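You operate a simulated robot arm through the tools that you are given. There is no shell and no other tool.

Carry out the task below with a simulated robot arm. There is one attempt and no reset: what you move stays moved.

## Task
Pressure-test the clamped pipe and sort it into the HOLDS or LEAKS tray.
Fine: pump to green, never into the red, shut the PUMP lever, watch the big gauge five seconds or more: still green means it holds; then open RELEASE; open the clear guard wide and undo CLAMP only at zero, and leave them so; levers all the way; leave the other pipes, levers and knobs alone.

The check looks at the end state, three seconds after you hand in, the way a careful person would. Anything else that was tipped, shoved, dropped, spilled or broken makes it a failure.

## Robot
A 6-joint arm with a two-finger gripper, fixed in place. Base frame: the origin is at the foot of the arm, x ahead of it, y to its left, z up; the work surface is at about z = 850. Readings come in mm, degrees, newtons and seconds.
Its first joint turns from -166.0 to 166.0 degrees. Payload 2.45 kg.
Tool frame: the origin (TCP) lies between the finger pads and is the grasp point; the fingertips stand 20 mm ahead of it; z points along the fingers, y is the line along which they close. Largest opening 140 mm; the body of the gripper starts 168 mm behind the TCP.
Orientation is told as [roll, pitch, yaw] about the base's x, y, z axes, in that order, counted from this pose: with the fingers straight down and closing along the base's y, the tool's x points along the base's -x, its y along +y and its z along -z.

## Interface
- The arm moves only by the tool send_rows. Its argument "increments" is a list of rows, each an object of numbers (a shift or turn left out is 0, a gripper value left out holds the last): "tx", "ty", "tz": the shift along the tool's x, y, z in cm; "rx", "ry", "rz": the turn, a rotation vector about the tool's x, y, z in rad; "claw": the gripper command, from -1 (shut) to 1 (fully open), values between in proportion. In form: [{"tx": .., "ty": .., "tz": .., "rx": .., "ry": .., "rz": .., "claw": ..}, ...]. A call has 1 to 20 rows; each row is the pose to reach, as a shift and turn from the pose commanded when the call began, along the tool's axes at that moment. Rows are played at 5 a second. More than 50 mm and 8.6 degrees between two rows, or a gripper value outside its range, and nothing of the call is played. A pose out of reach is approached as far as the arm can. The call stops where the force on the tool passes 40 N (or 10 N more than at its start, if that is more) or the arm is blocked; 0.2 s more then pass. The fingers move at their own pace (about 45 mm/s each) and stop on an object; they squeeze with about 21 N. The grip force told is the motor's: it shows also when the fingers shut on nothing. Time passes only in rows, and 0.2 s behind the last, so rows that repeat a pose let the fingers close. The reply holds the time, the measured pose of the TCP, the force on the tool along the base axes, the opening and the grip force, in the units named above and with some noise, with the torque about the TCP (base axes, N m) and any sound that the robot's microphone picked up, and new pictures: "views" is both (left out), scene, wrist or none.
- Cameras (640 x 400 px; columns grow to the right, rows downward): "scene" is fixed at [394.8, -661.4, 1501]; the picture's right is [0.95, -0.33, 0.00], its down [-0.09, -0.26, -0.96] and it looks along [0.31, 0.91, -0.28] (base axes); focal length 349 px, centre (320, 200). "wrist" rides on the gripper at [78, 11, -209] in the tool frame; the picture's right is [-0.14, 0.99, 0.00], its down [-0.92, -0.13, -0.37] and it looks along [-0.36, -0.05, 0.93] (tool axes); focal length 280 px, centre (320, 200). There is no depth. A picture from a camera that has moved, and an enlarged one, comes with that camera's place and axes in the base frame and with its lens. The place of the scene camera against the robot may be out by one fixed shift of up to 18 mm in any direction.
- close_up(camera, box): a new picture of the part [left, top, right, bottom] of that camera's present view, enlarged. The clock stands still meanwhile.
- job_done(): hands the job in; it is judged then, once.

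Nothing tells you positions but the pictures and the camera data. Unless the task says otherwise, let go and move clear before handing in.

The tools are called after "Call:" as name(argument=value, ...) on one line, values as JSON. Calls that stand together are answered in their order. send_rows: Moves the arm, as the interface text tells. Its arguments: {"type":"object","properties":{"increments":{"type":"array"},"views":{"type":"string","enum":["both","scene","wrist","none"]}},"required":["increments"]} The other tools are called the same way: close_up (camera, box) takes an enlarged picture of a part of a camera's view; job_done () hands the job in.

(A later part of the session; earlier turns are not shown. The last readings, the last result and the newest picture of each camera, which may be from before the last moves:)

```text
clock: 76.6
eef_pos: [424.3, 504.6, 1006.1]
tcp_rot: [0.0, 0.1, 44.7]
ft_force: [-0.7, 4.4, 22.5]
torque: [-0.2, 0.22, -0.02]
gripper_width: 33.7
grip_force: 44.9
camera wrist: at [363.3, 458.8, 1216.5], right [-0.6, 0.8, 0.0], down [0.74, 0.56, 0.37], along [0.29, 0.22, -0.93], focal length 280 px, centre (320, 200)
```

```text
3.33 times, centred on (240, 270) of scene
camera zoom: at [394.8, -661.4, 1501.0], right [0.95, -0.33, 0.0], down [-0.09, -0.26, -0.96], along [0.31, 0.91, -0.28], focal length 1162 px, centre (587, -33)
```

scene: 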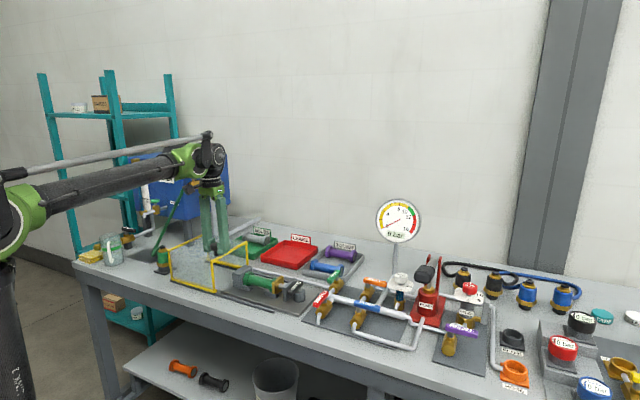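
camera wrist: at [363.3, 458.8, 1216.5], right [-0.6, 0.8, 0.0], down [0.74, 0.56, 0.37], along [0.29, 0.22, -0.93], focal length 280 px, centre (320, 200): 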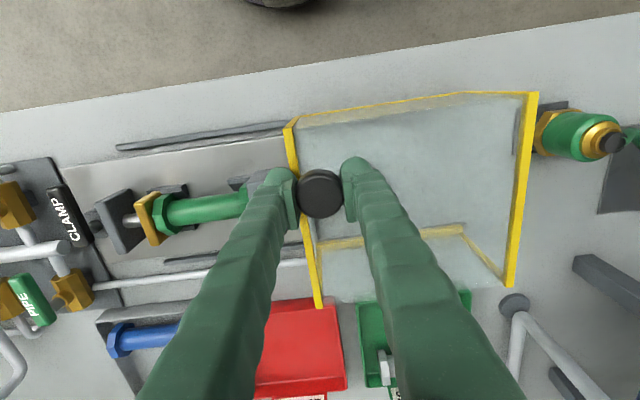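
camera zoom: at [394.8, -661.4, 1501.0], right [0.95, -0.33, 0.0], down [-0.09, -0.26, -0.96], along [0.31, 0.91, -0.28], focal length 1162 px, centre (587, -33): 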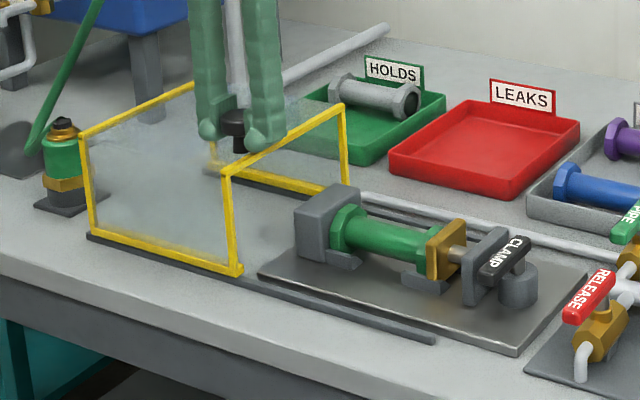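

The guard is clear of the whole clamp assembly. I'll nudge it gently to check for its end stop, then release.

Call:
send_rows(increments=[{"ty": 0.0, "tz": -0.12}, {"ty": 0.3, "tz": -0.12}, {"ty": 0.6, "tz": -0.12}, {"ty": 0.9, "tz": -0.12}, {"ty": 1.2, "tz": -0.12}, {"ty": 1.5, "tz": -0.12}, {"ty": 1.8, "tz": -0.12}], views="none")

Call:
close_up(camera="scene", box=[150, 210, 330, 330])

```text
clock: 77.7
eef_pos: [421.4, 507.9, 1007.4]
tcp_rot: [-0.4, 0.2, 44.6]
ft_force: [18.2, -19.6, -4.6]
torque: [-0.12, -0.33, -0.04]
gripper_width: 34.1
grip_force: 45.0
stopped in row 5: the force on the tool passed its limit at 45 N (the readings are from after the stop); the commanded pose is now the measured one
```

```text
3.33 times, centred on (240, 270) of scene
camera zoom: at [394.8, -661.4, 1501.0], right [0.95, -0.33, 0.0], down [-0.09, -0.26, -0.96], along [0.31, 0.91, -0.28], focal length 1162 px, centre (587, -33)
```

zoom: 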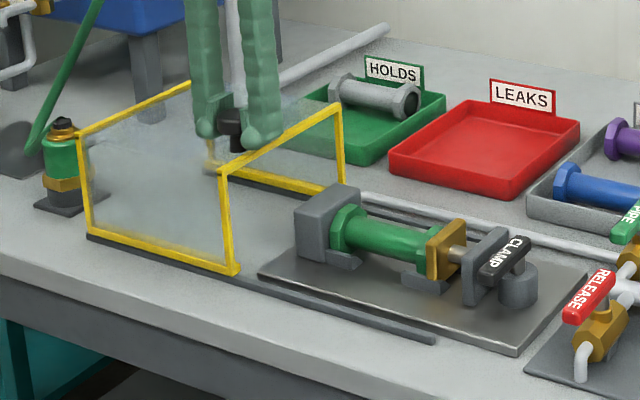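

The guard is at its end stop, fully open. I'll release the knob, rise and move over to look closely at the CLAMP lever.

Call:
send_rows(increments=[{"ty": -0.2, "claw": 0.15}, {"ty": -0.2}, {"ty": -0.2}, {"ty": -0.2}, {"ty": -0.2, "tz": -4}, {"ty": -0.2, "tz": -8.5}, {"ty": -3, "tz": -11}, {"tx": 0.8, "ty": -7.5, "tz": -11}, {"tx": 1.6, "ty": -12, "tz": -11}, {"tx": 2.4, "ty": -16.5, "tz": -11}, {"tx": 3.2, "ty": -21, "tz": -11}, {"tx": 4, "ty": -25.5, "tz": -11}, {"tx": 5, "ty": -30, "tz": -11}])

Call:
close_up(camera="wrist", box=[220, 100, 420, 260])

Call:
close_up(camera="scene", box=[220, 255, 320, 325])

```text
clock: 80.5
eef_pos: [593.7, 261.5, 1119.2]
tcp_rot: [-0.2, 0.2, 44.7]
ft_force: [-0.5, 0.3, -0.2]
torque: [-0.06, -0.02, -0.04]
gripper_width: 80.7
grip_force: 0.0
camera wrist: at [532.0, 216.9, 1328.6], right [-0.6, 0.8, 0.0], down [0.74, 0.56, 0.37], along [0.29, 0.22, -0.93], focal length 280 px, centre (320, 200)
```

scene: 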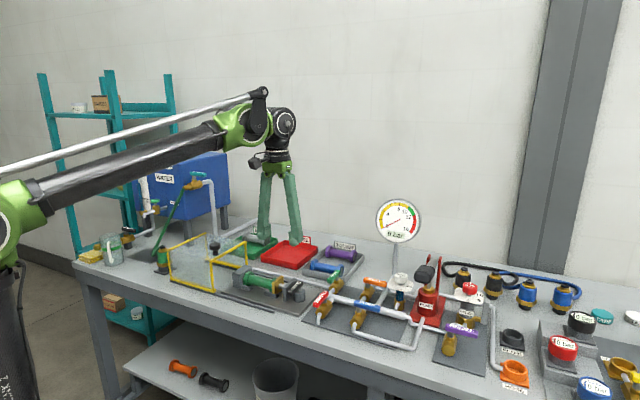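
wrist: 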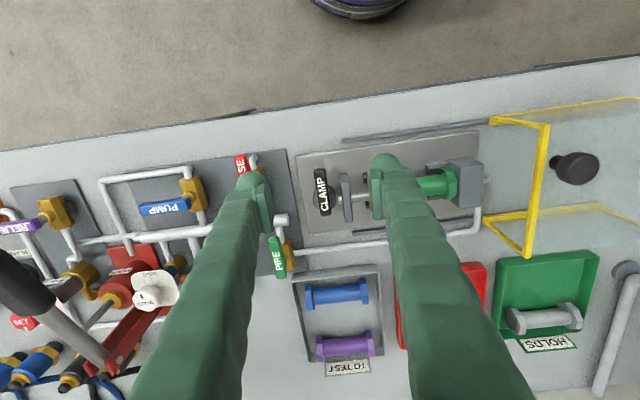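

```text
2.50 times, centred on (320, 180) of wrist
camera zoom: at [532.0, 216.9, 1328.6], right [-0.6, 0.8, 0.0], down [0.74, 0.56, 0.37], along [0.29, 0.22, -0.93], focal length 701 px, centre (320, 250)
```

zoom: 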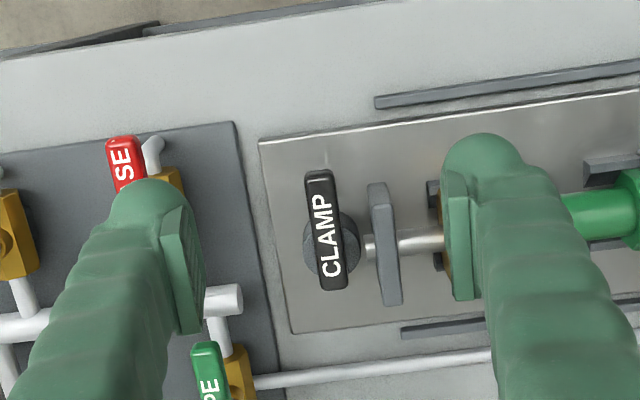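

```text
5.71 times, centred on (270, 290) of scene
camera zoom: at [394.8, -661.4, 1501.0], right [0.95, -0.33, 0.0], down [-0.09, -0.26, -0.96], along [0.31, 0.91, -0.28], focal length 1993 px, centre (606, -314)
```

zoom: 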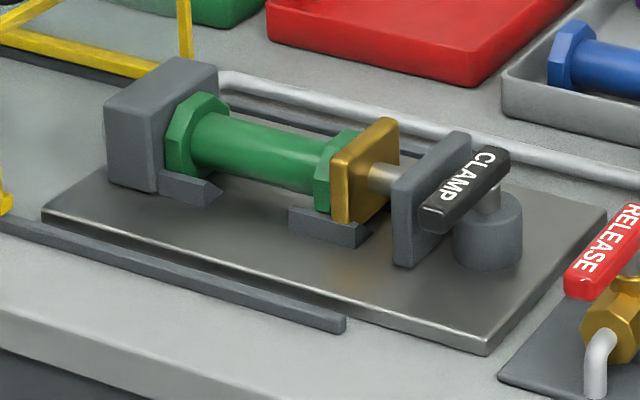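

The clamp lever points to −w with a 20 mm gap to the jaw plate, too narrow for a finger. So I'll first push its short stub end toward −u to start the turn, beginning with a hover beside the stub.

Call:
send_rows(increments=[{"tx": -3.7, "ty": -1.5, "tz": 1, "claw": -1}, {"tx": -7.4, "ty": -3, "tz": 2}, {"tx": -11.1, "ty": -4.5, "tz": 3}, {"tx": -11.1, "ty": -4.5, "tz": 7.5}, {"tx": -11.1, "ty": -4.5, "tz": 12}, {"tx": -11.1, "ty": -4.5, "tz": 15.5}])

Call:
close_up(camera="wrist", box=[240, 80, 440, 240])

Call:
close_up(camera="scene", box=[250, 240, 350, 310])

```text
clock: 81.9
eef_pos: [705.4, 306.8, 964.2]
tcp_rot: [-0.2, 0.2, 44.7]
ft_force: [0.1, 0.7, 0.1]
torque: [0.03, 0.01, -0.01]
gripper_width: 0.2
grip_force: 21.2
camera wrist: at [643.4, 262.1, 1173.9], right [-0.6, 0.8, 0.0], down [0.74, 0.56, 0.37], along [0.29, 0.22, -0.93], focal length 280 px, centre (320, 200)
```

scene: 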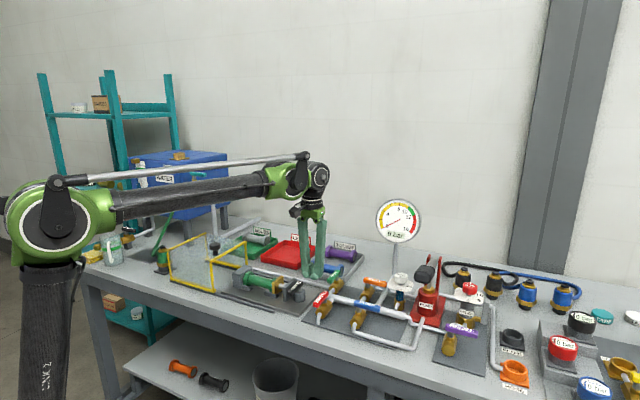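
wrist: 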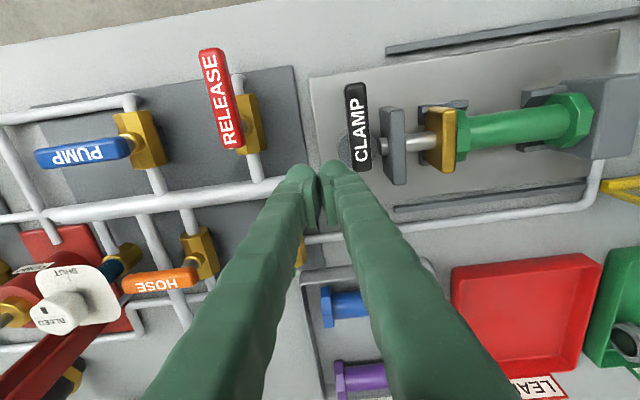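

```text
2.50 times, centred on (340, 160) of wrist
camera zoom: at [643.4, 262.1, 1173.9], right [-0.6, 0.8, 0.0], down [0.74, 0.56, 0.37], along [0.29, 0.22, -0.93], focal length 701 px, centre (270, 300)
```

zoom: 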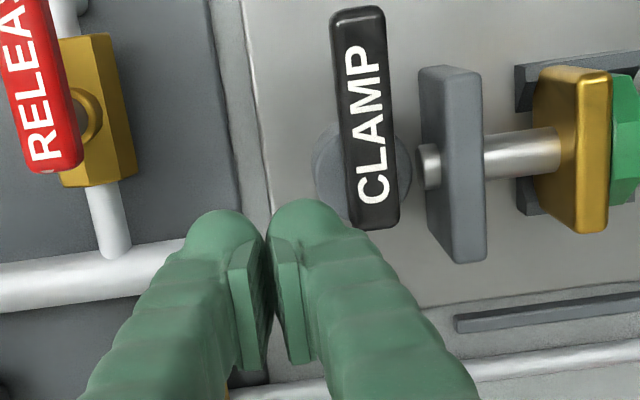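

```text
5.71 times, centred on (300, 275) of scene
camera zoom: at [394.8, -661.4, 1501.0], right [0.95, -0.33, 0.0], down [-0.09, -0.26, -0.96], along [0.31, 0.91, -0.28], focal length 1993 px, centre (434, -229)
```

zoom: 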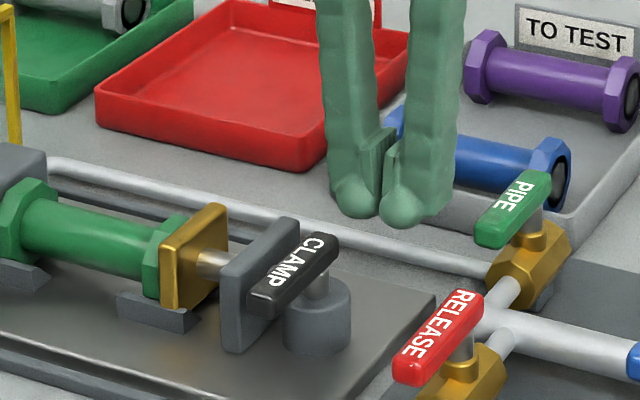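

The lever tip sticks out about 20 mm past the jaw plate on the −w side, so a finger fits there after all. I'll go around to that side and sweep the tip toward +u.

Call:
send_rows(increments=[{"tz": -3.5}, {"tx": 2.9, "ty": 2.8, "tz": -3.5}, {"tx": 5.7, "ty": 5.6, "tz": -3.5}, {"tx": 8.56, "ty": 8.38, "tz": -3.5}, {"tx": 8.56, "ty": 8.38, "tz": 0}, {"tx": 8.56, "ty": 8.38, "tz": 3.4}])

Call:
close_up(camera="wrist", box=[220, 80, 420, 240])

Call:
close_up(camera="scene", box=[230, 240, 330, 320])

```text
clock: 83.3
eef_pos: [586.2, 305.4, 929.4]
tcp_rot: [-0.1, 0.1, 44.8]
ft_force: [0.7, 0.2, 0.1]
torque: [0.0, -0.01, 0.01]
gripper_width: 0.1
grip_force: 21.1
camera wrist: at [523.4, 260.3, 1139.5], right [-0.6, 0.8, 0.0], down [0.74, 0.56, 0.37], along [0.29, 0.22, -0.93], focal length 280 px, centre (320, 200)
```

scene: 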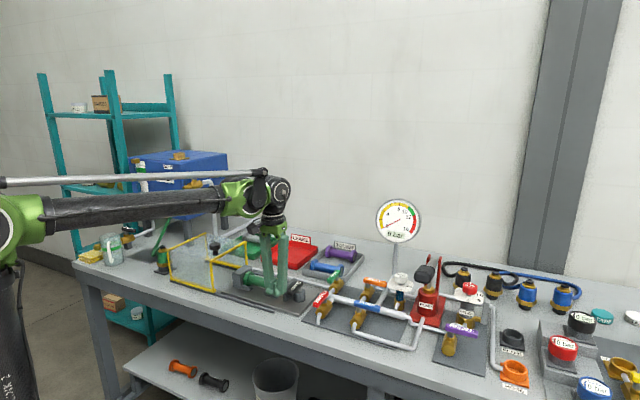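
wrist: 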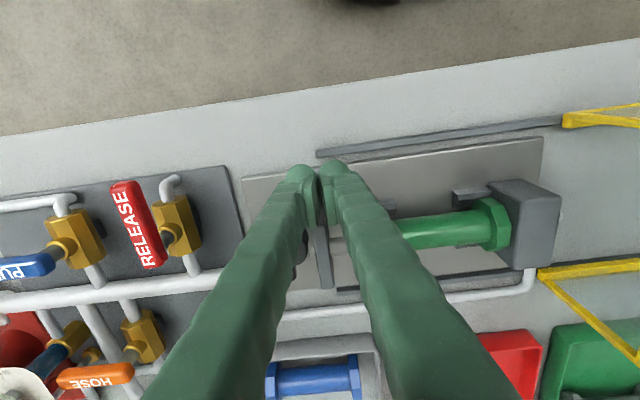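

```text
2.50 times, centred on (320, 160) of wrist
camera zoom: at [523.4, 260.3, 1139.5], right [-0.6, 0.8, 0.0], down [0.74, 0.56, 0.37], along [0.29, 0.22, -0.93], focal length 701 px, centre (320, 300)
```

zoom: 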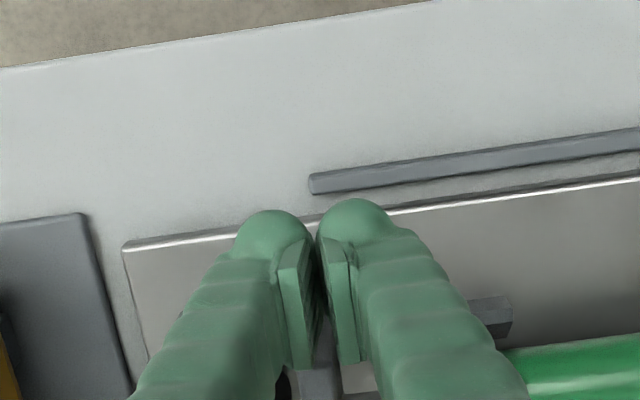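

```text
5.00 times, centred on (280, 280) of scene
camera zoom: at [394.8, -661.4, 1501.0], right [0.95, -0.33, 0.0], down [-0.09, -0.26, -0.96], along [0.31, 0.91, -0.28], focal length 1744 px, centre (520, -200)
```

zoom: 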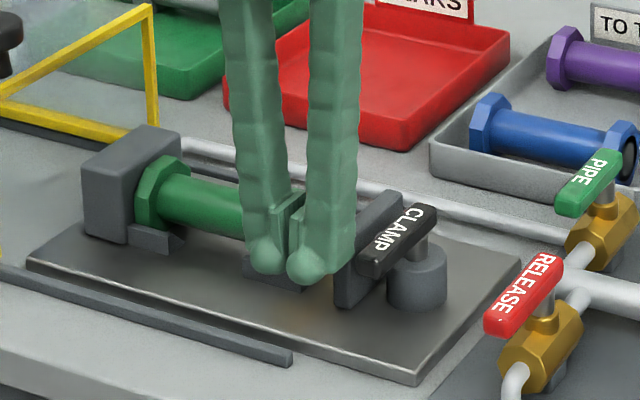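

The fingers sit just in front of the jaw plate, on the −u side of the lever tip. I'll sweep the lever now.

Call:
send_rows(increments=[{"ty": -0.85, "tx": 0.0}, {"ty": -1.3, "tx": 0.05}, {"ty": -1.75, "tx": 0.05}, {"ty": -2.2, "tx": 0.0}, {"ty": -2.61, "tx": 0.0}, {"ty": -3.05, "tx": -0.05}, {"ty": -3.45, "tx": -0.06}, {"ty": -4.28, "tx": -0.21}, {"ty": -5.05, "tx": -0.46}, {"ty": -5.74, "tx": -0.79}, {"ty": -6.35, "tx": -1.21}, {"ty": -6.91, "tx": -1.66}, {"ty": -7.45, "tx": -2.16}, {"ty": -7.94, "tx": -2.67}, {"ty": -8.35, "tx": -3.26}, {"ty": -8.75, "tx": -3.86}, {"ty": -8.85, "tx": -4.46}, {"ty": -8.85, "tx": -5.0}])

Call:
close_up(camera="wrist", box=[220, 80, 420, 240])

Call:
close_up(camera="scene", box=[230, 240, 330, 320])

```text
clock: 87.0
eef_pos: [676.9, 271.5, 929.2]
tcp_rot: [-0.1, 0.5, 44.6]
ft_force: [-14.7, -10.8, 2.4]
torque: [-0.07, 0.15, 0.16]
gripper_width: 6.2
grip_force: 28.9
stopped in row 18: the force on the tool passed its limit at 49 N (the readings are from after the stop); the commanded pose is now the measured one
camera wrist: at [616.0, 227.2, 1139.9], right [-0.6, 0.8, 0.0], down [0.75, 0.56, 0.36], along [0.29, 0.21, -0.93], focal length 280 px, centre (320, 200)
```

scene: 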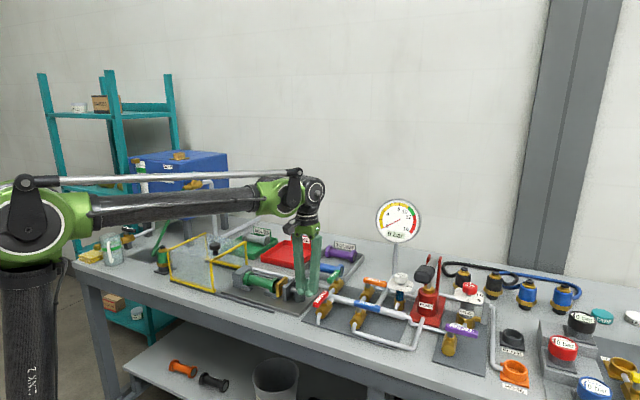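
wrist: 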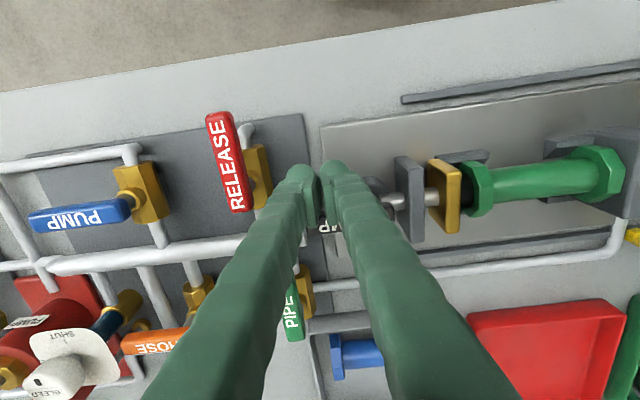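

```text
2.50 times, centred on (320, 160) of wrist
camera zoom: at [616.0, 227.2, 1139.9], right [-0.6, 0.8, 0.0], down [0.75, 0.56, 0.36], along [0.29, 0.21, -0.93], focal length 701 px, centre (320, 300)
```

zoom: 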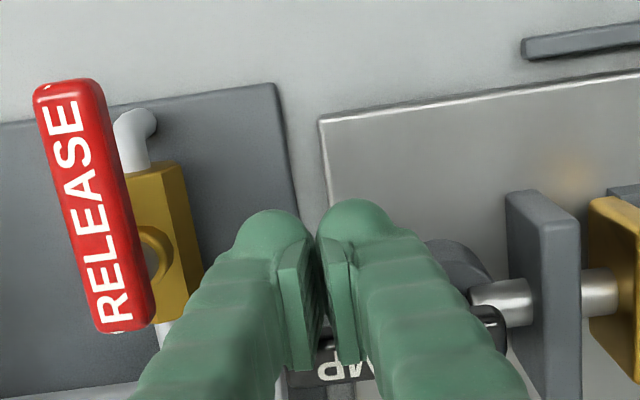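

```text
5.00 times, centred on (280, 280) of scene
camera zoom: at [394.8, -661.4, 1501.0], right [0.95, -0.33, 0.0], down [-0.09, -0.26, -0.96], along [0.31, 0.91, -0.28], focal length 1744 px, centre (520, -200)
```

zoom: 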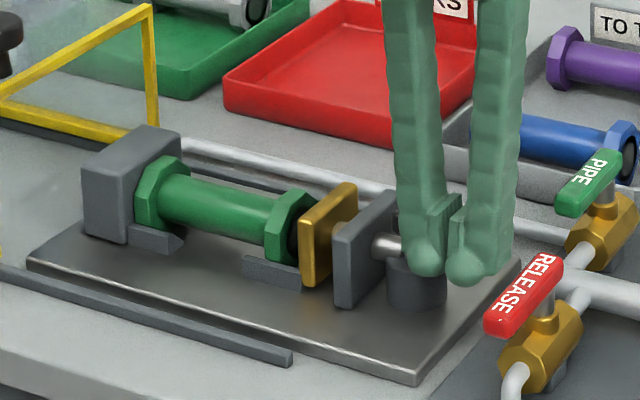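

The clamp has opened: the brass jaw has backed off the green pipe. I'll retreat and look from above to plan the pipe pick-up.

Call:
send_rows(increments=[{"tx": 1.2}, {"tx": 2.4}, {"tx": 2.4, "tz": -4}, {"tx": 2.4, "tz": -8}, {"tx": 2.4, "ty": 2, "tz": -12}, {"tx": 2.4, "ty": 6, "tz": -14}, {"tx": 2.4, "ty": 10.5, "tz": -16}, {"tx": 2.4, "ty": 15, "tz": -17, "claw": 0.3}, {"tx": 2.4, "ty": 18, "tz": -17, "claw": 0.3}, {"tx": 2.4, "ty": 18, "tz": -17, "claw": 0.3}])

Call:
close_up(camera="wrist", box=[200, 80, 440, 260])

Call:
close_up(camera="scene", box=[220, 220, 350, 320])

```text
clock: 89.2
eef_pos: [535.2, 386.2, 1099.4]
tcp_rot: [-0.1, 0.7, 44.8]
ft_force: [0.2, 0.2, 0.0]
torque: [-0.01, 0.01, -0.02]
gripper_width: 69.8
grip_force: 0.1
camera wrist: at [473.4, 341.5, 1310.8], right [-0.6, 0.8, 0.0], down [0.75, 0.56, 0.36], along [0.29, 0.21, -0.93], focal length 280 px, centre (320, 200)
```

scene: 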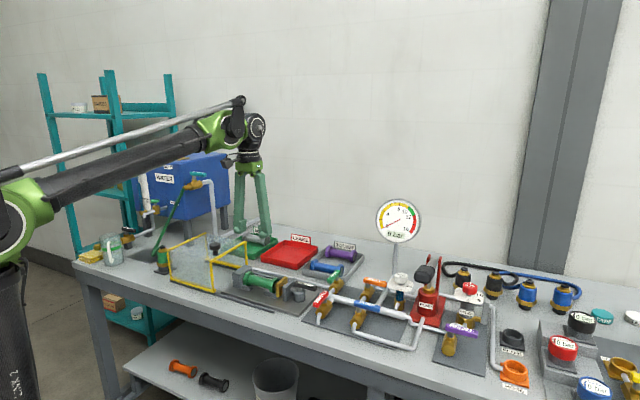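
wrist: 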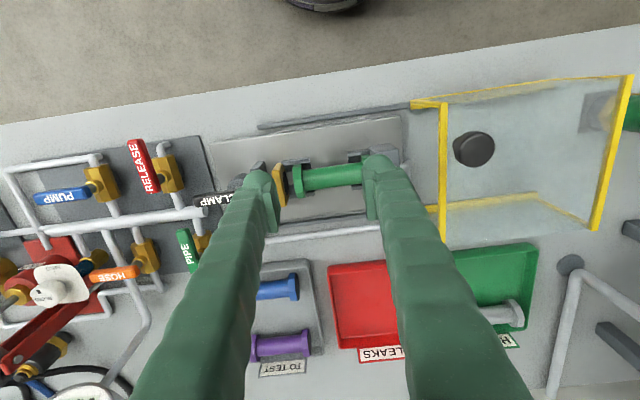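

```text
2.22 times, centred on (320, 170) of wrist
camera zoom: at [473.4, 341.5, 1310.8], right [-0.6, 0.8, 0.0], down [0.75, 0.56, 0.36], along [0.29, 0.21, -0.93], focal length 623 px, centre (320, 267)
```

zoom: 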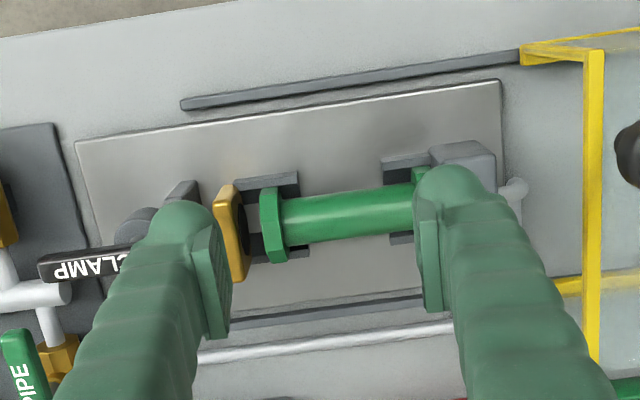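

```text
4.00 times, centred on (285, 270) of scene
camera zoom: at [394.8, -661.4, 1501.0], right [0.95, -0.33, 0.0], down [-0.09, -0.26, -0.96], along [0.31, 0.91, -0.28], focal length 1395 px, centre (460, -80)
```

zoom: 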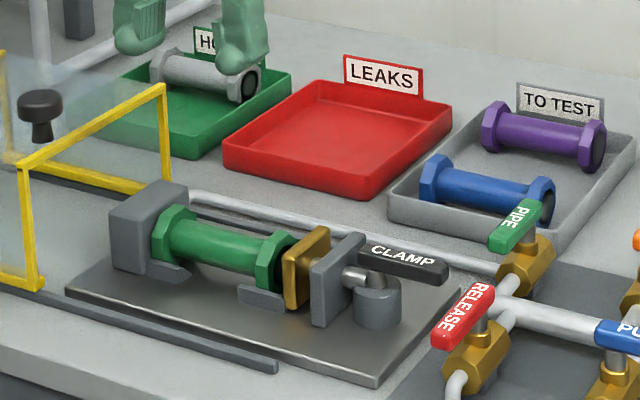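

The CLAMP lever is fully across and the pipe is free on its cradles, centred near (562, 426) with its axis at about z 888. I'll turn the gripper 90° so it closes across the pipe, above it.

Call:
send_rows(increments=[{"tx": -0.4, "ty": 0.08, "rz": 0.131, "claw": 0}, {"tx": -0.8, "ty": 0.16, "rz": 0.262}, {"tx": -1.2, "ty": 0.24, "rz": 0.393}, {"tx": -1.6, "ty": 0.32, "rz": 0.524}, {"tx": -2, "ty": 0.4, "rz": 0.654}, {"tx": -2.4, "ty": 0.48, "rz": 0.785}, {"tx": -2.8, "ty": 0.56, "rz": 0.916}, {"tx": -3.2, "ty": 0.64, "rz": 1.047}, {"tx": -3.6, "ty": 0.72, "rz": 1.178}, {"tx": -4, "ty": 0.8, "rz": 1.309}, {"tx": -4.4, "ty": 0.88, "rz": 1.44}, {"tx": -4.72, "ty": 0.93, "rz": 1.568}, {"tx": -4.72, "ty": 0.93, "tz": 3, "rz": 1.568}])

Call:
close_up(camera="wrist", box=[200, 80, 440, 260])

Call:
close_up(camera="scene", box=[200, 200, 340, 320])

```text
clock: 92.0
eef_pos: [560.2, 425.2, 1068.3]
tcp_rot: [-0.6, -0.1, -45.2]
ft_force: [-0.4, 0.1, -0.5]
torque: [0.0, -0.04, 0.04]
gripper_width: 70.0
grip_force: 0.0
camera wrist: at [515.6, 491.0, 1278.6], right [0.8, 0.6, -0.01], down [0.56, -0.74, 0.37], along [0.22, -0.3, -0.93], focal length 280 px, centre (320, 200)
```

scene: 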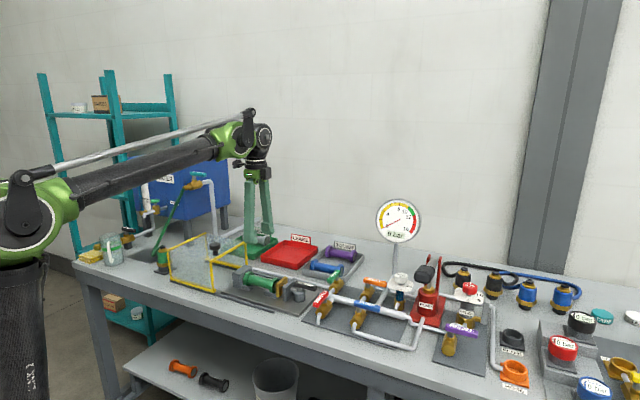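
wrist: 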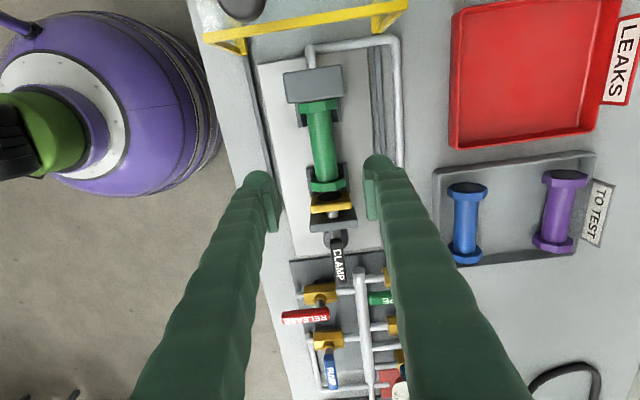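

```text
2.22 times, centred on (320, 170) of wrist
camera zoom: at [515.6, 491.0, 1278.6], right [0.8, 0.6, -0.01], down [0.56, -0.74, 0.37], along [0.22, -0.3, -0.93], focal length 623 px, centre (320, 267)
```

zoom: 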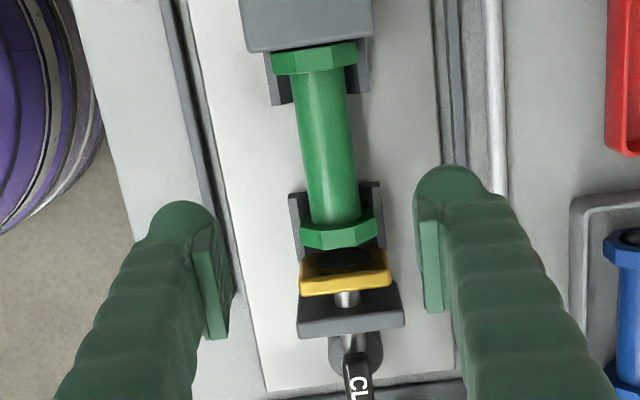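

```text
3.33 times, centred on (270, 260) of scene
camera zoom: at [394.8, -661.4, 1501.0], right [0.95, -0.33, 0.0], down [-0.09, -0.26, -0.96], along [0.31, 0.91, -0.28], focal length 1162 px, centre (487, 0)
```

zoom: 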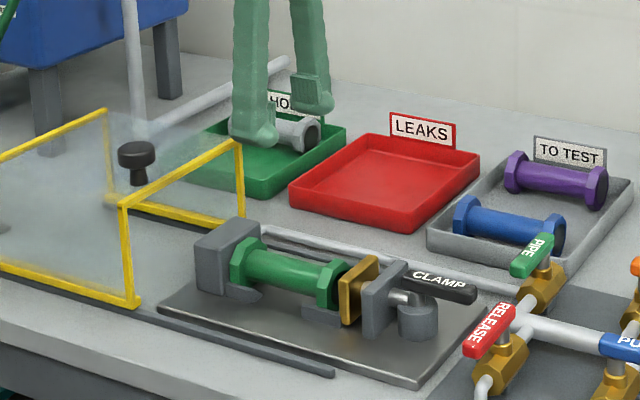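

The pipe lies between the fingers and needs a few mm of correction. I'll descend around its middle and look before closing.

Call:
send_rows(increments=[{"tx": 0.4, "ty": 0.4, "tz": 3}, {"tx": 0.4, "ty": 0.4, "tz": 7.5}, {"tx": 0.4, "ty": 0.4, "tz": 12}, {"tx": 0.4, "ty": 0.4, "tz": 15}, {"tx": 0.4, "ty": 0.4, "tz": 17.4}])

Call:
close_up(camera="wrist", box=[200, 80, 440, 260])

Call:
close_up(camera="scene", box=[220, 240, 320, 320])

```text
clock: 93.2
eef_pos: [560.4, 431.1, 895.3]
tcp_rot: [-0.6, -0.1, -45.2]
ft_force: [-0.3, 1.1, 0.1]
torque: [-0.03, -0.02, -0.03]
gripper_width: 70.1
grip_force: 0.1
camera wrist: at [515.8, 496.8, 1103.3], right [0.8, 0.6, -0.01], down [0.56, -0.74, 0.37], along [0.22, -0.3, -0.93], focal length 280 px, centre (320, 200)
```

scene: 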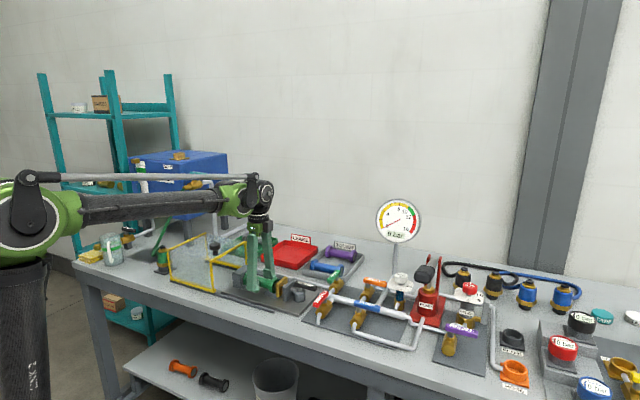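
wrist: 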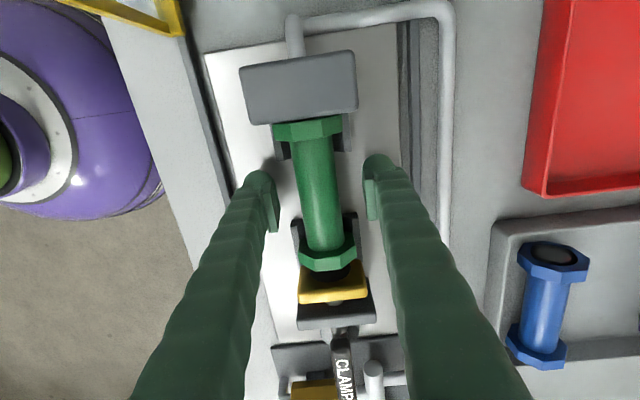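

```text
2.22 times, centred on (320, 170) of wrist
camera zoom: at [515.8, 496.8, 1103.3], right [0.8, 0.6, -0.01], down [0.56, -0.74, 0.37], along [0.22, -0.3, -0.93], focal length 623 px, centre (320, 267)
```

zoom: 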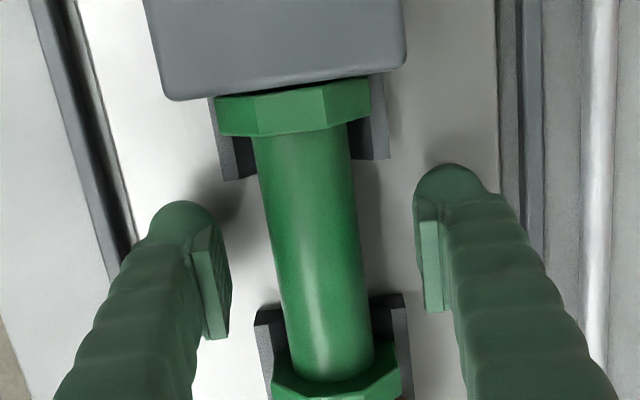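

```text
5.00 times, centred on (270, 280) of scene
camera zoom: at [394.8, -661.4, 1501.0], right [0.95, -0.33, 0.0], down [-0.09, -0.26, -0.96], along [0.31, 0.91, -0.28], focal length 1744 px, centre (570, -200)
```

zoom: 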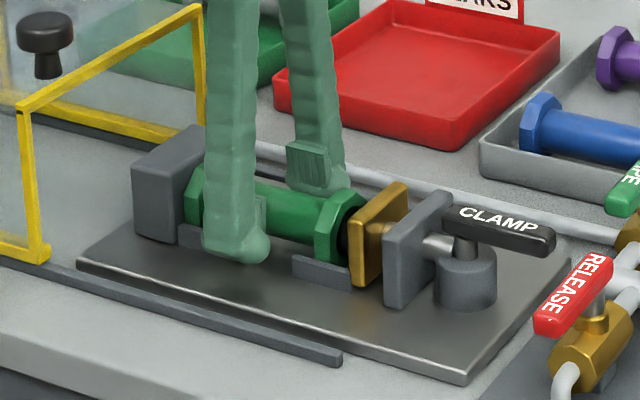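

The fingers straddle the pipe body between the two cradles. I'll make a small centring shift and close.

Call:
send_rows(increments=[{"ty": -0.2, "tz": 0.3}, {"ty": -0.2, "tz": 0.3, "claw": -1}, {"ty": -0.2, "tz": 0.3}, {"ty": -0.2, "tz": 0.3}, {"ty": -0.2, "tz": 0.3}, {"ty": -0.2, "tz": 0.3}])

Call:
close_up(camera="wrist", box=[200, 80, 440, 260])

```text
clock: 94.6
eef_pos: [560.5, 429.0, 889.5]
tcp_rot: [-0.5, -0.1, -45.2]
ft_force: [1.5, 0.2, 0.4]
torque: [-0.01, 0.01, -0.01]
gripper_width: 30.5
grip_force: 20.9
camera wrist: at [514.9, 495.0, 1100.5], right [0.8, 0.6, -0.01], down [0.56, -0.74, 0.37], along [0.22, -0.3, -0.93], focal length 280 px, centre (320, 200)
```

scene: 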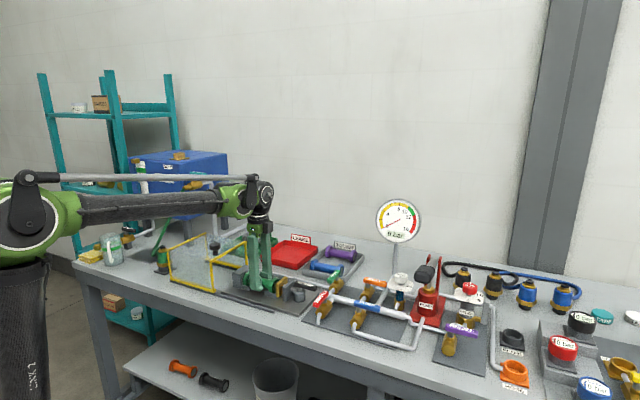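
wrist: 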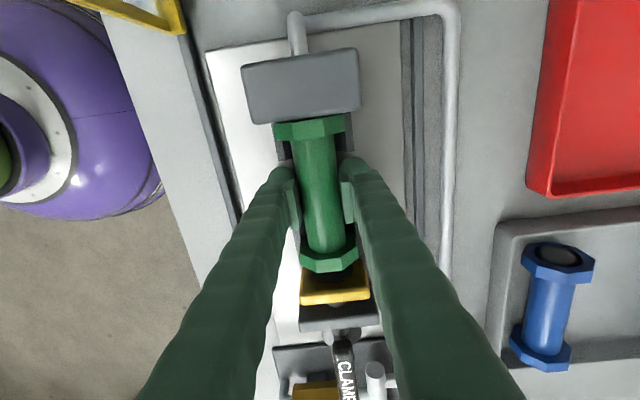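

```text
2.22 times, centred on (320, 170) of wrist
camera zoom: at [514.9, 495.0, 1100.5], right [0.8, 0.6, -0.01], down [0.56, -0.74, 0.37], along [0.22, -0.3, -0.93], focal length 623 px, centre (320, 267)
```

zoom: 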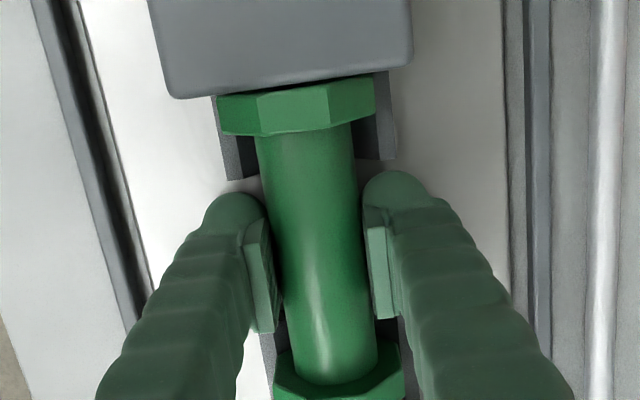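

The pipe is gripped at 30.5 mm. I'll ease it slightly away from the end block and lift straight up.

Call:
send_rows(increments=[{"tx": -0.15, "tz": -0.1}, {"tx": -0.3, "tz": -0.5}, {"tx": -0.3, "tz": -1.2}, {"tx": -0.3, "tz": -2.5}, {"tx": -0.3, "tz": -5}, {"tx": -0.3, "tz": -8}, {"tx": -0.3, "tz": -12}, {"tx": -0.3, "tz": -16}])

Call:
close_up(camera="scene", box=[200, 210, 340, 320])

```text
clock: 96.4
eef_pos: [563.6, 426.0, 1050.7]
tcp_rot: [-0.6, -0.1, -45.2]
ft_force: [-0.6, 0.1, -4.3]
torque: [0.0, -0.02, -0.06]
gripper_width: 30.6
grip_force: 21.1
camera wrist: at [518.7, 492.2, 1260.4], right [0.8, 0.6, -0.01], down [0.56, -0.74, 0.37], along [0.22, -0.3, -0.93], focal length 280 px, centre (320, 200)
```

scene: 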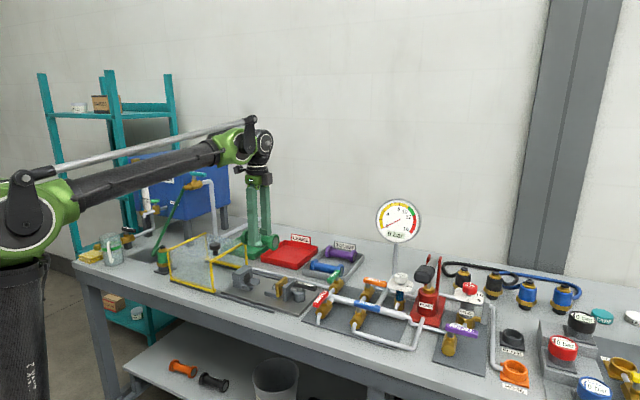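
wrist: 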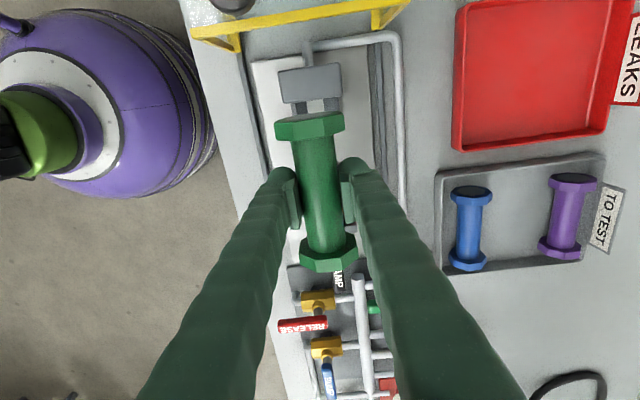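

```text
3.64 times, centred on (270, 265) of scene
camera zoom: at [394.8, -661.4, 1501.0], right [0.95, -0.33, 0.0], down [-0.09, -0.26, -0.96], along [0.31, 0.91, -0.28], focal length 1268 px, centre (502, -36)
```

zoom: 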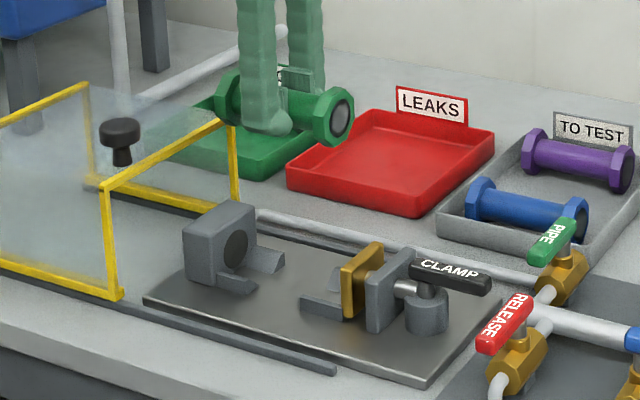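

The green pipe is lifted and the fixture is empty. I'll carry it around the open guard to the front half of the green HOLDS tray, near (551, 770), tilting slightly outward for reach.

Call:
send_rows(increments=[{"tx": 1, "ty": 4.5, "rx": -0.035}, {"tx": 2, "ty": 9, "rx": -0.07}, {"tx": 4, "ty": 13, "rx": -0.105}, {"tx": 7.5, "ty": 16, "rx": -0.14}, {"tx": 11.5, "ty": 18.5, "tz": 0.5, "rx": -0.175}, {"tx": 16, "ty": 20, "tz": 1.2, "rx": -0.21}, {"tx": 20.5, "ty": 21.8, "tz": 2, "rx": -0.21}, {"tx": 24.9, "ty": 23.6, "tz": 2.8, "rx": -0.21}])

Call:
close_up(camera="wrist", box=[160, 20, 480, 260])

Call:
close_up(camera="scene", box=[180, 180, 320, 300])

```text
clock: 98.2
eef_pos: [553.6, 768.1, 1020.8]
tcp_rot: [11.5, -0.2, -45.1]
ft_force: [-0.1, -0.3, -4.1]
torque: [0.06, 0.06, -0.01]
gripper_width: 30.4
grip_force: 20.7
camera wrist: at [478.3, 804.1, 1227.7], right [0.79, 0.59, 0.2], down [0.51, -0.79, 0.34], along [0.35, -0.16, -0.92], focal length 280 px, centre (320, 200)
```

scene: 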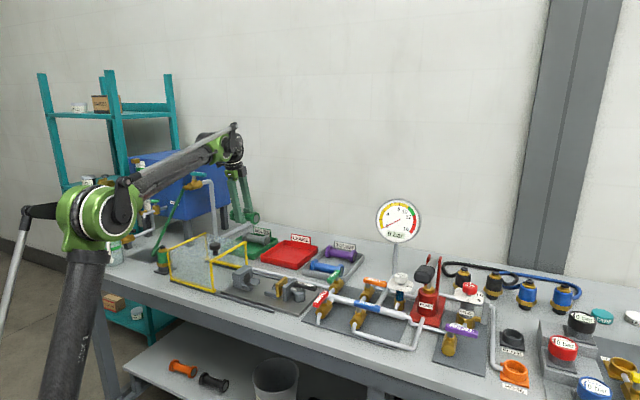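
wrist: 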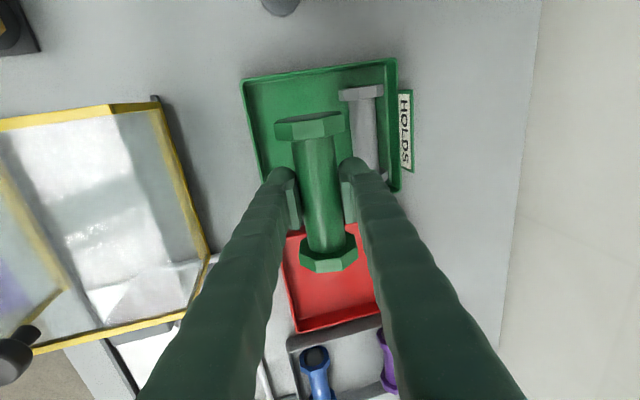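

```text
1.67 times, centred on (320, 140) of wrist
camera zoom: at [478.3, 804.1, 1227.7], right [0.79, 0.59, 0.2], down [0.51, -0.79, 0.34], along [0.35, -0.16, -0.92], focal length 467 px, centre (320, 300)
```

zoom: 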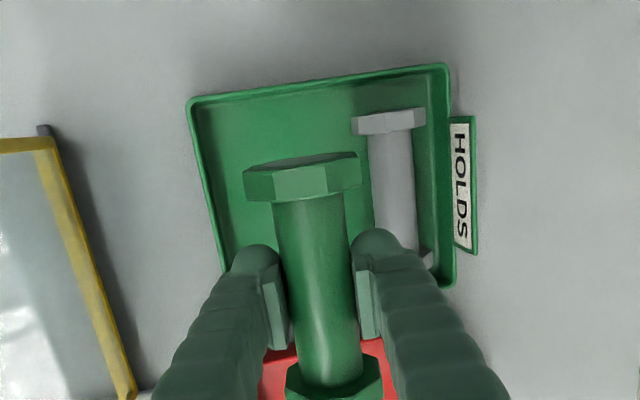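

```text
3.33 times, centred on (250, 240) of scene
camera zoom: at [394.8, -661.4, 1501.0], right [0.95, -0.33, 0.0], down [-0.09, -0.26, -0.96], along [0.31, 0.91, -0.28], focal length 1162 px, centre (553, 67)
```

zoom: 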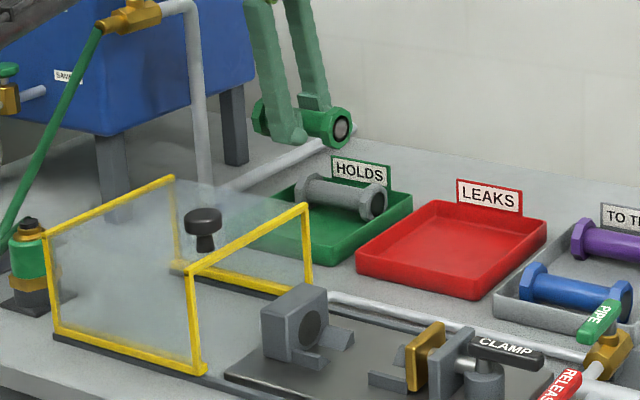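

The pipe is above the tray's front half. I'll shift slightly toward the tray's centre and lower most of the way, keeping clear of the grey pipe and the tray wall.

Call:
send_rows(increments=[{"tx": 1.4, "ty": 1.22, "tz": 0.25}, {"tx": 1.4, "ty": 0.48, "tz": 3.88}, {"tx": 1.4, "ty": -0.25, "tz": 7.5}, {"tx": 1.4, "ty": -0.79, "tz": 10.15}])

Call:
close_up(camera="wrist", box=[160, 20, 480, 260])

Call:
close_up(camera="scene", box=[210, 200, 310, 280])

```text
clock: 99.2
eef_pos: [553.1, 788.7, 919.1]
tcp_rot: [11.5, -0.1, -45.2]
ft_force: [-0.1, -1.2, -3.7]
torque: [0.02, -0.02, -0.02]
gripper_width: 30.5
grip_force: 21.1
camera wrist: at [477.4, 823.5, 1126.2], right [0.79, 0.59, 0.2], down [0.51, -0.79, 0.34], along [0.35, -0.16, -0.92], focal length 280 px, centre (320, 200)
```

scene: 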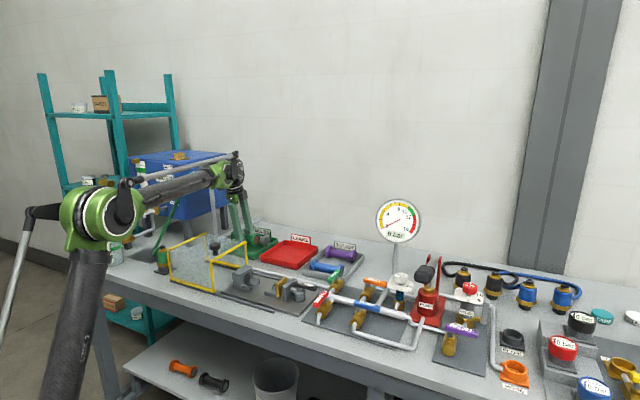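
wrist: 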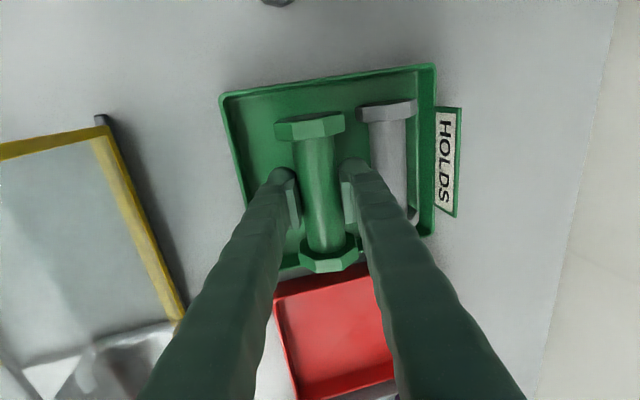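

```text
1.67 times, centred on (320, 140) of wrist
camera zoom: at [477.4, 823.5, 1126.2], right [0.79, 0.59, 0.2], down [0.51, -0.79, 0.34], along [0.35, -0.16, -0.92], focal length 467 px, centre (320, 300)
```

zoom: 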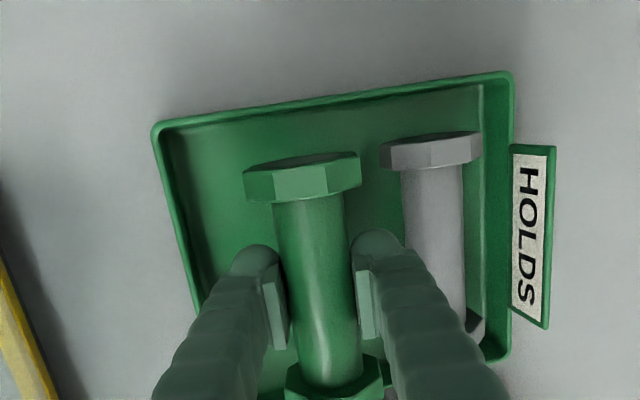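

```text
5.00 times, centred on (260, 240) of scene
camera zoom: at [394.8, -661.4, 1501.0], right [0.95, -0.33, 0.0], down [-0.09, -0.26, -0.96], along [0.31, 0.91, -0.28], focal length 1744 px, centre (620, 0)
```

zoom: 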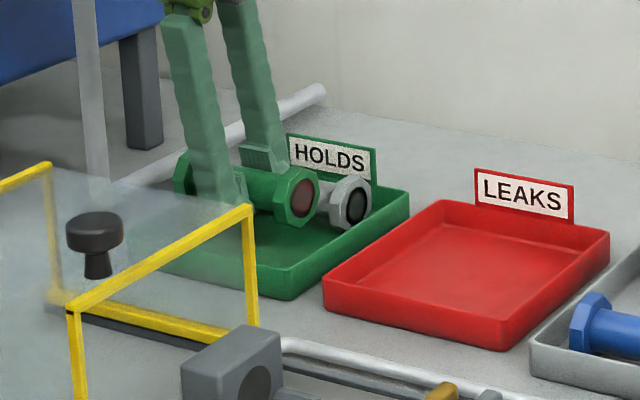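

There is about 15 mm of clearance on each side. I'll lower slowly toward the tray floor.

Call:
send_rows(increments=[{"ty": -0.2, "tz": 0.98}, {"ty": -0.4, "tz": 1.96}, {"ty": -0.56, "tz": 2.74}], views="none")

Call:
close_up(camera="scene", box=[210, 200, 310, 280])

Call:
close_up(camera="wrist", box=[160, 20, 480, 260])

```text
clock: 100.0
eef_pos: [553.0, 787.1, 891.2]
tcp_rot: [11.5, 0.0, -45.1]
ft_force: [0.5, 0.3, -4.2]
torque: [0.02, 0.0, -0.02]
gripper_width: 30.6
grip_force: 21.2
```

```text
5.00 times, centred on (260, 240) of scene
camera zoom: at [394.8, -661.4, 1501.0], right [0.95, -0.33, 0.0], down [-0.09, -0.26, -0.96], along [0.31, 0.91, -0.28], focal length 1744 px, centre (620, 0)
```

zoom: 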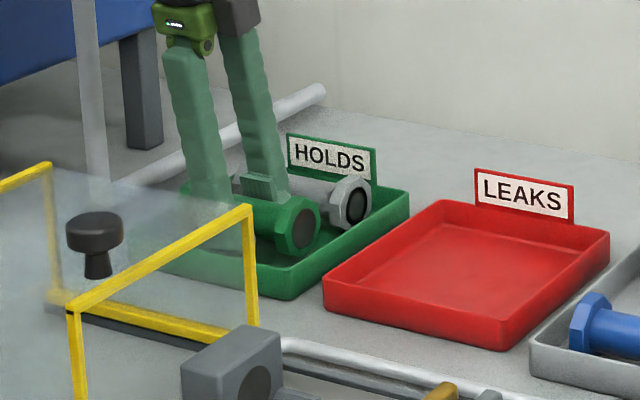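

```text
1.67 times, centred on (320, 140) of wrist
camera zoom: at [476.9, 823.3, 1098.7], right [0.79, 0.59, 0.2], down [0.51, -0.79, 0.34], along [0.35, -0.16, -0.92], focal length 467 px, centre (320, 300)
```

zoom: 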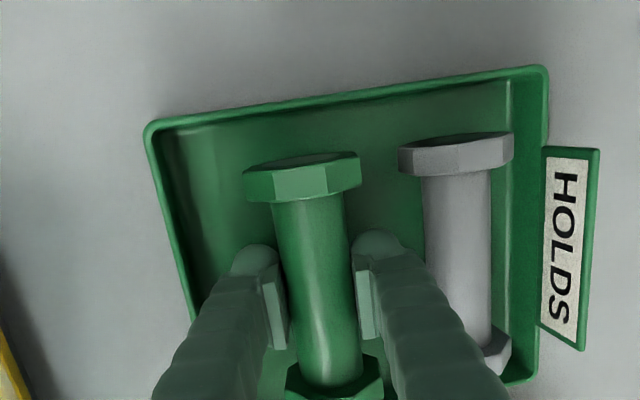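

The full weight is still in hand, so I'll keep lowering in small steps until it touches.

Call:
send_rows(increments=[{"ty": -0.06, "tz": 0.29}, {"ty": -0.12, "tz": 0.59}, {"ty": -0.16, "tz": 0.8}], views="none")

Call:
close_up(camera="scene", box=[210, 200, 310, 280])

```text
clock: 100.8
eef_pos: [552.0, 788.7, 884.2]
tcp_rot: [11.4, -0.1, -45.2]
ft_force: [3.9, 4.8, 11.1]
torque: [0.1, -0.06, -0.01]
gripper_width: 30.4
grip_force: 21.2
```

```text
5.00 times, centred on (260, 240) of scene
camera zoom: at [394.8, -661.4, 1501.0], right [0.95, -0.33, 0.0], down [-0.09, -0.26, -0.96], along [0.31, 0.91, -0.28], focal length 1744 px, centre (620, 0)
```

zoom: 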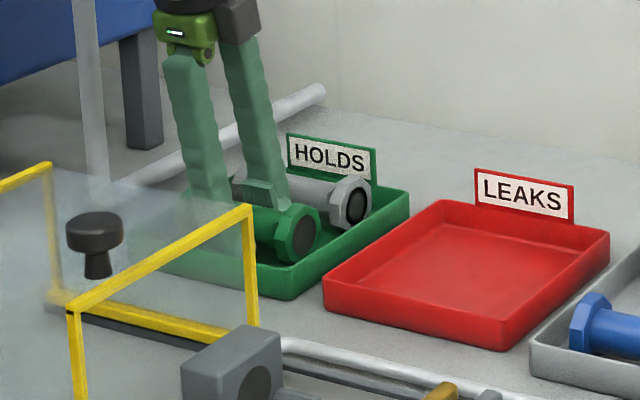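

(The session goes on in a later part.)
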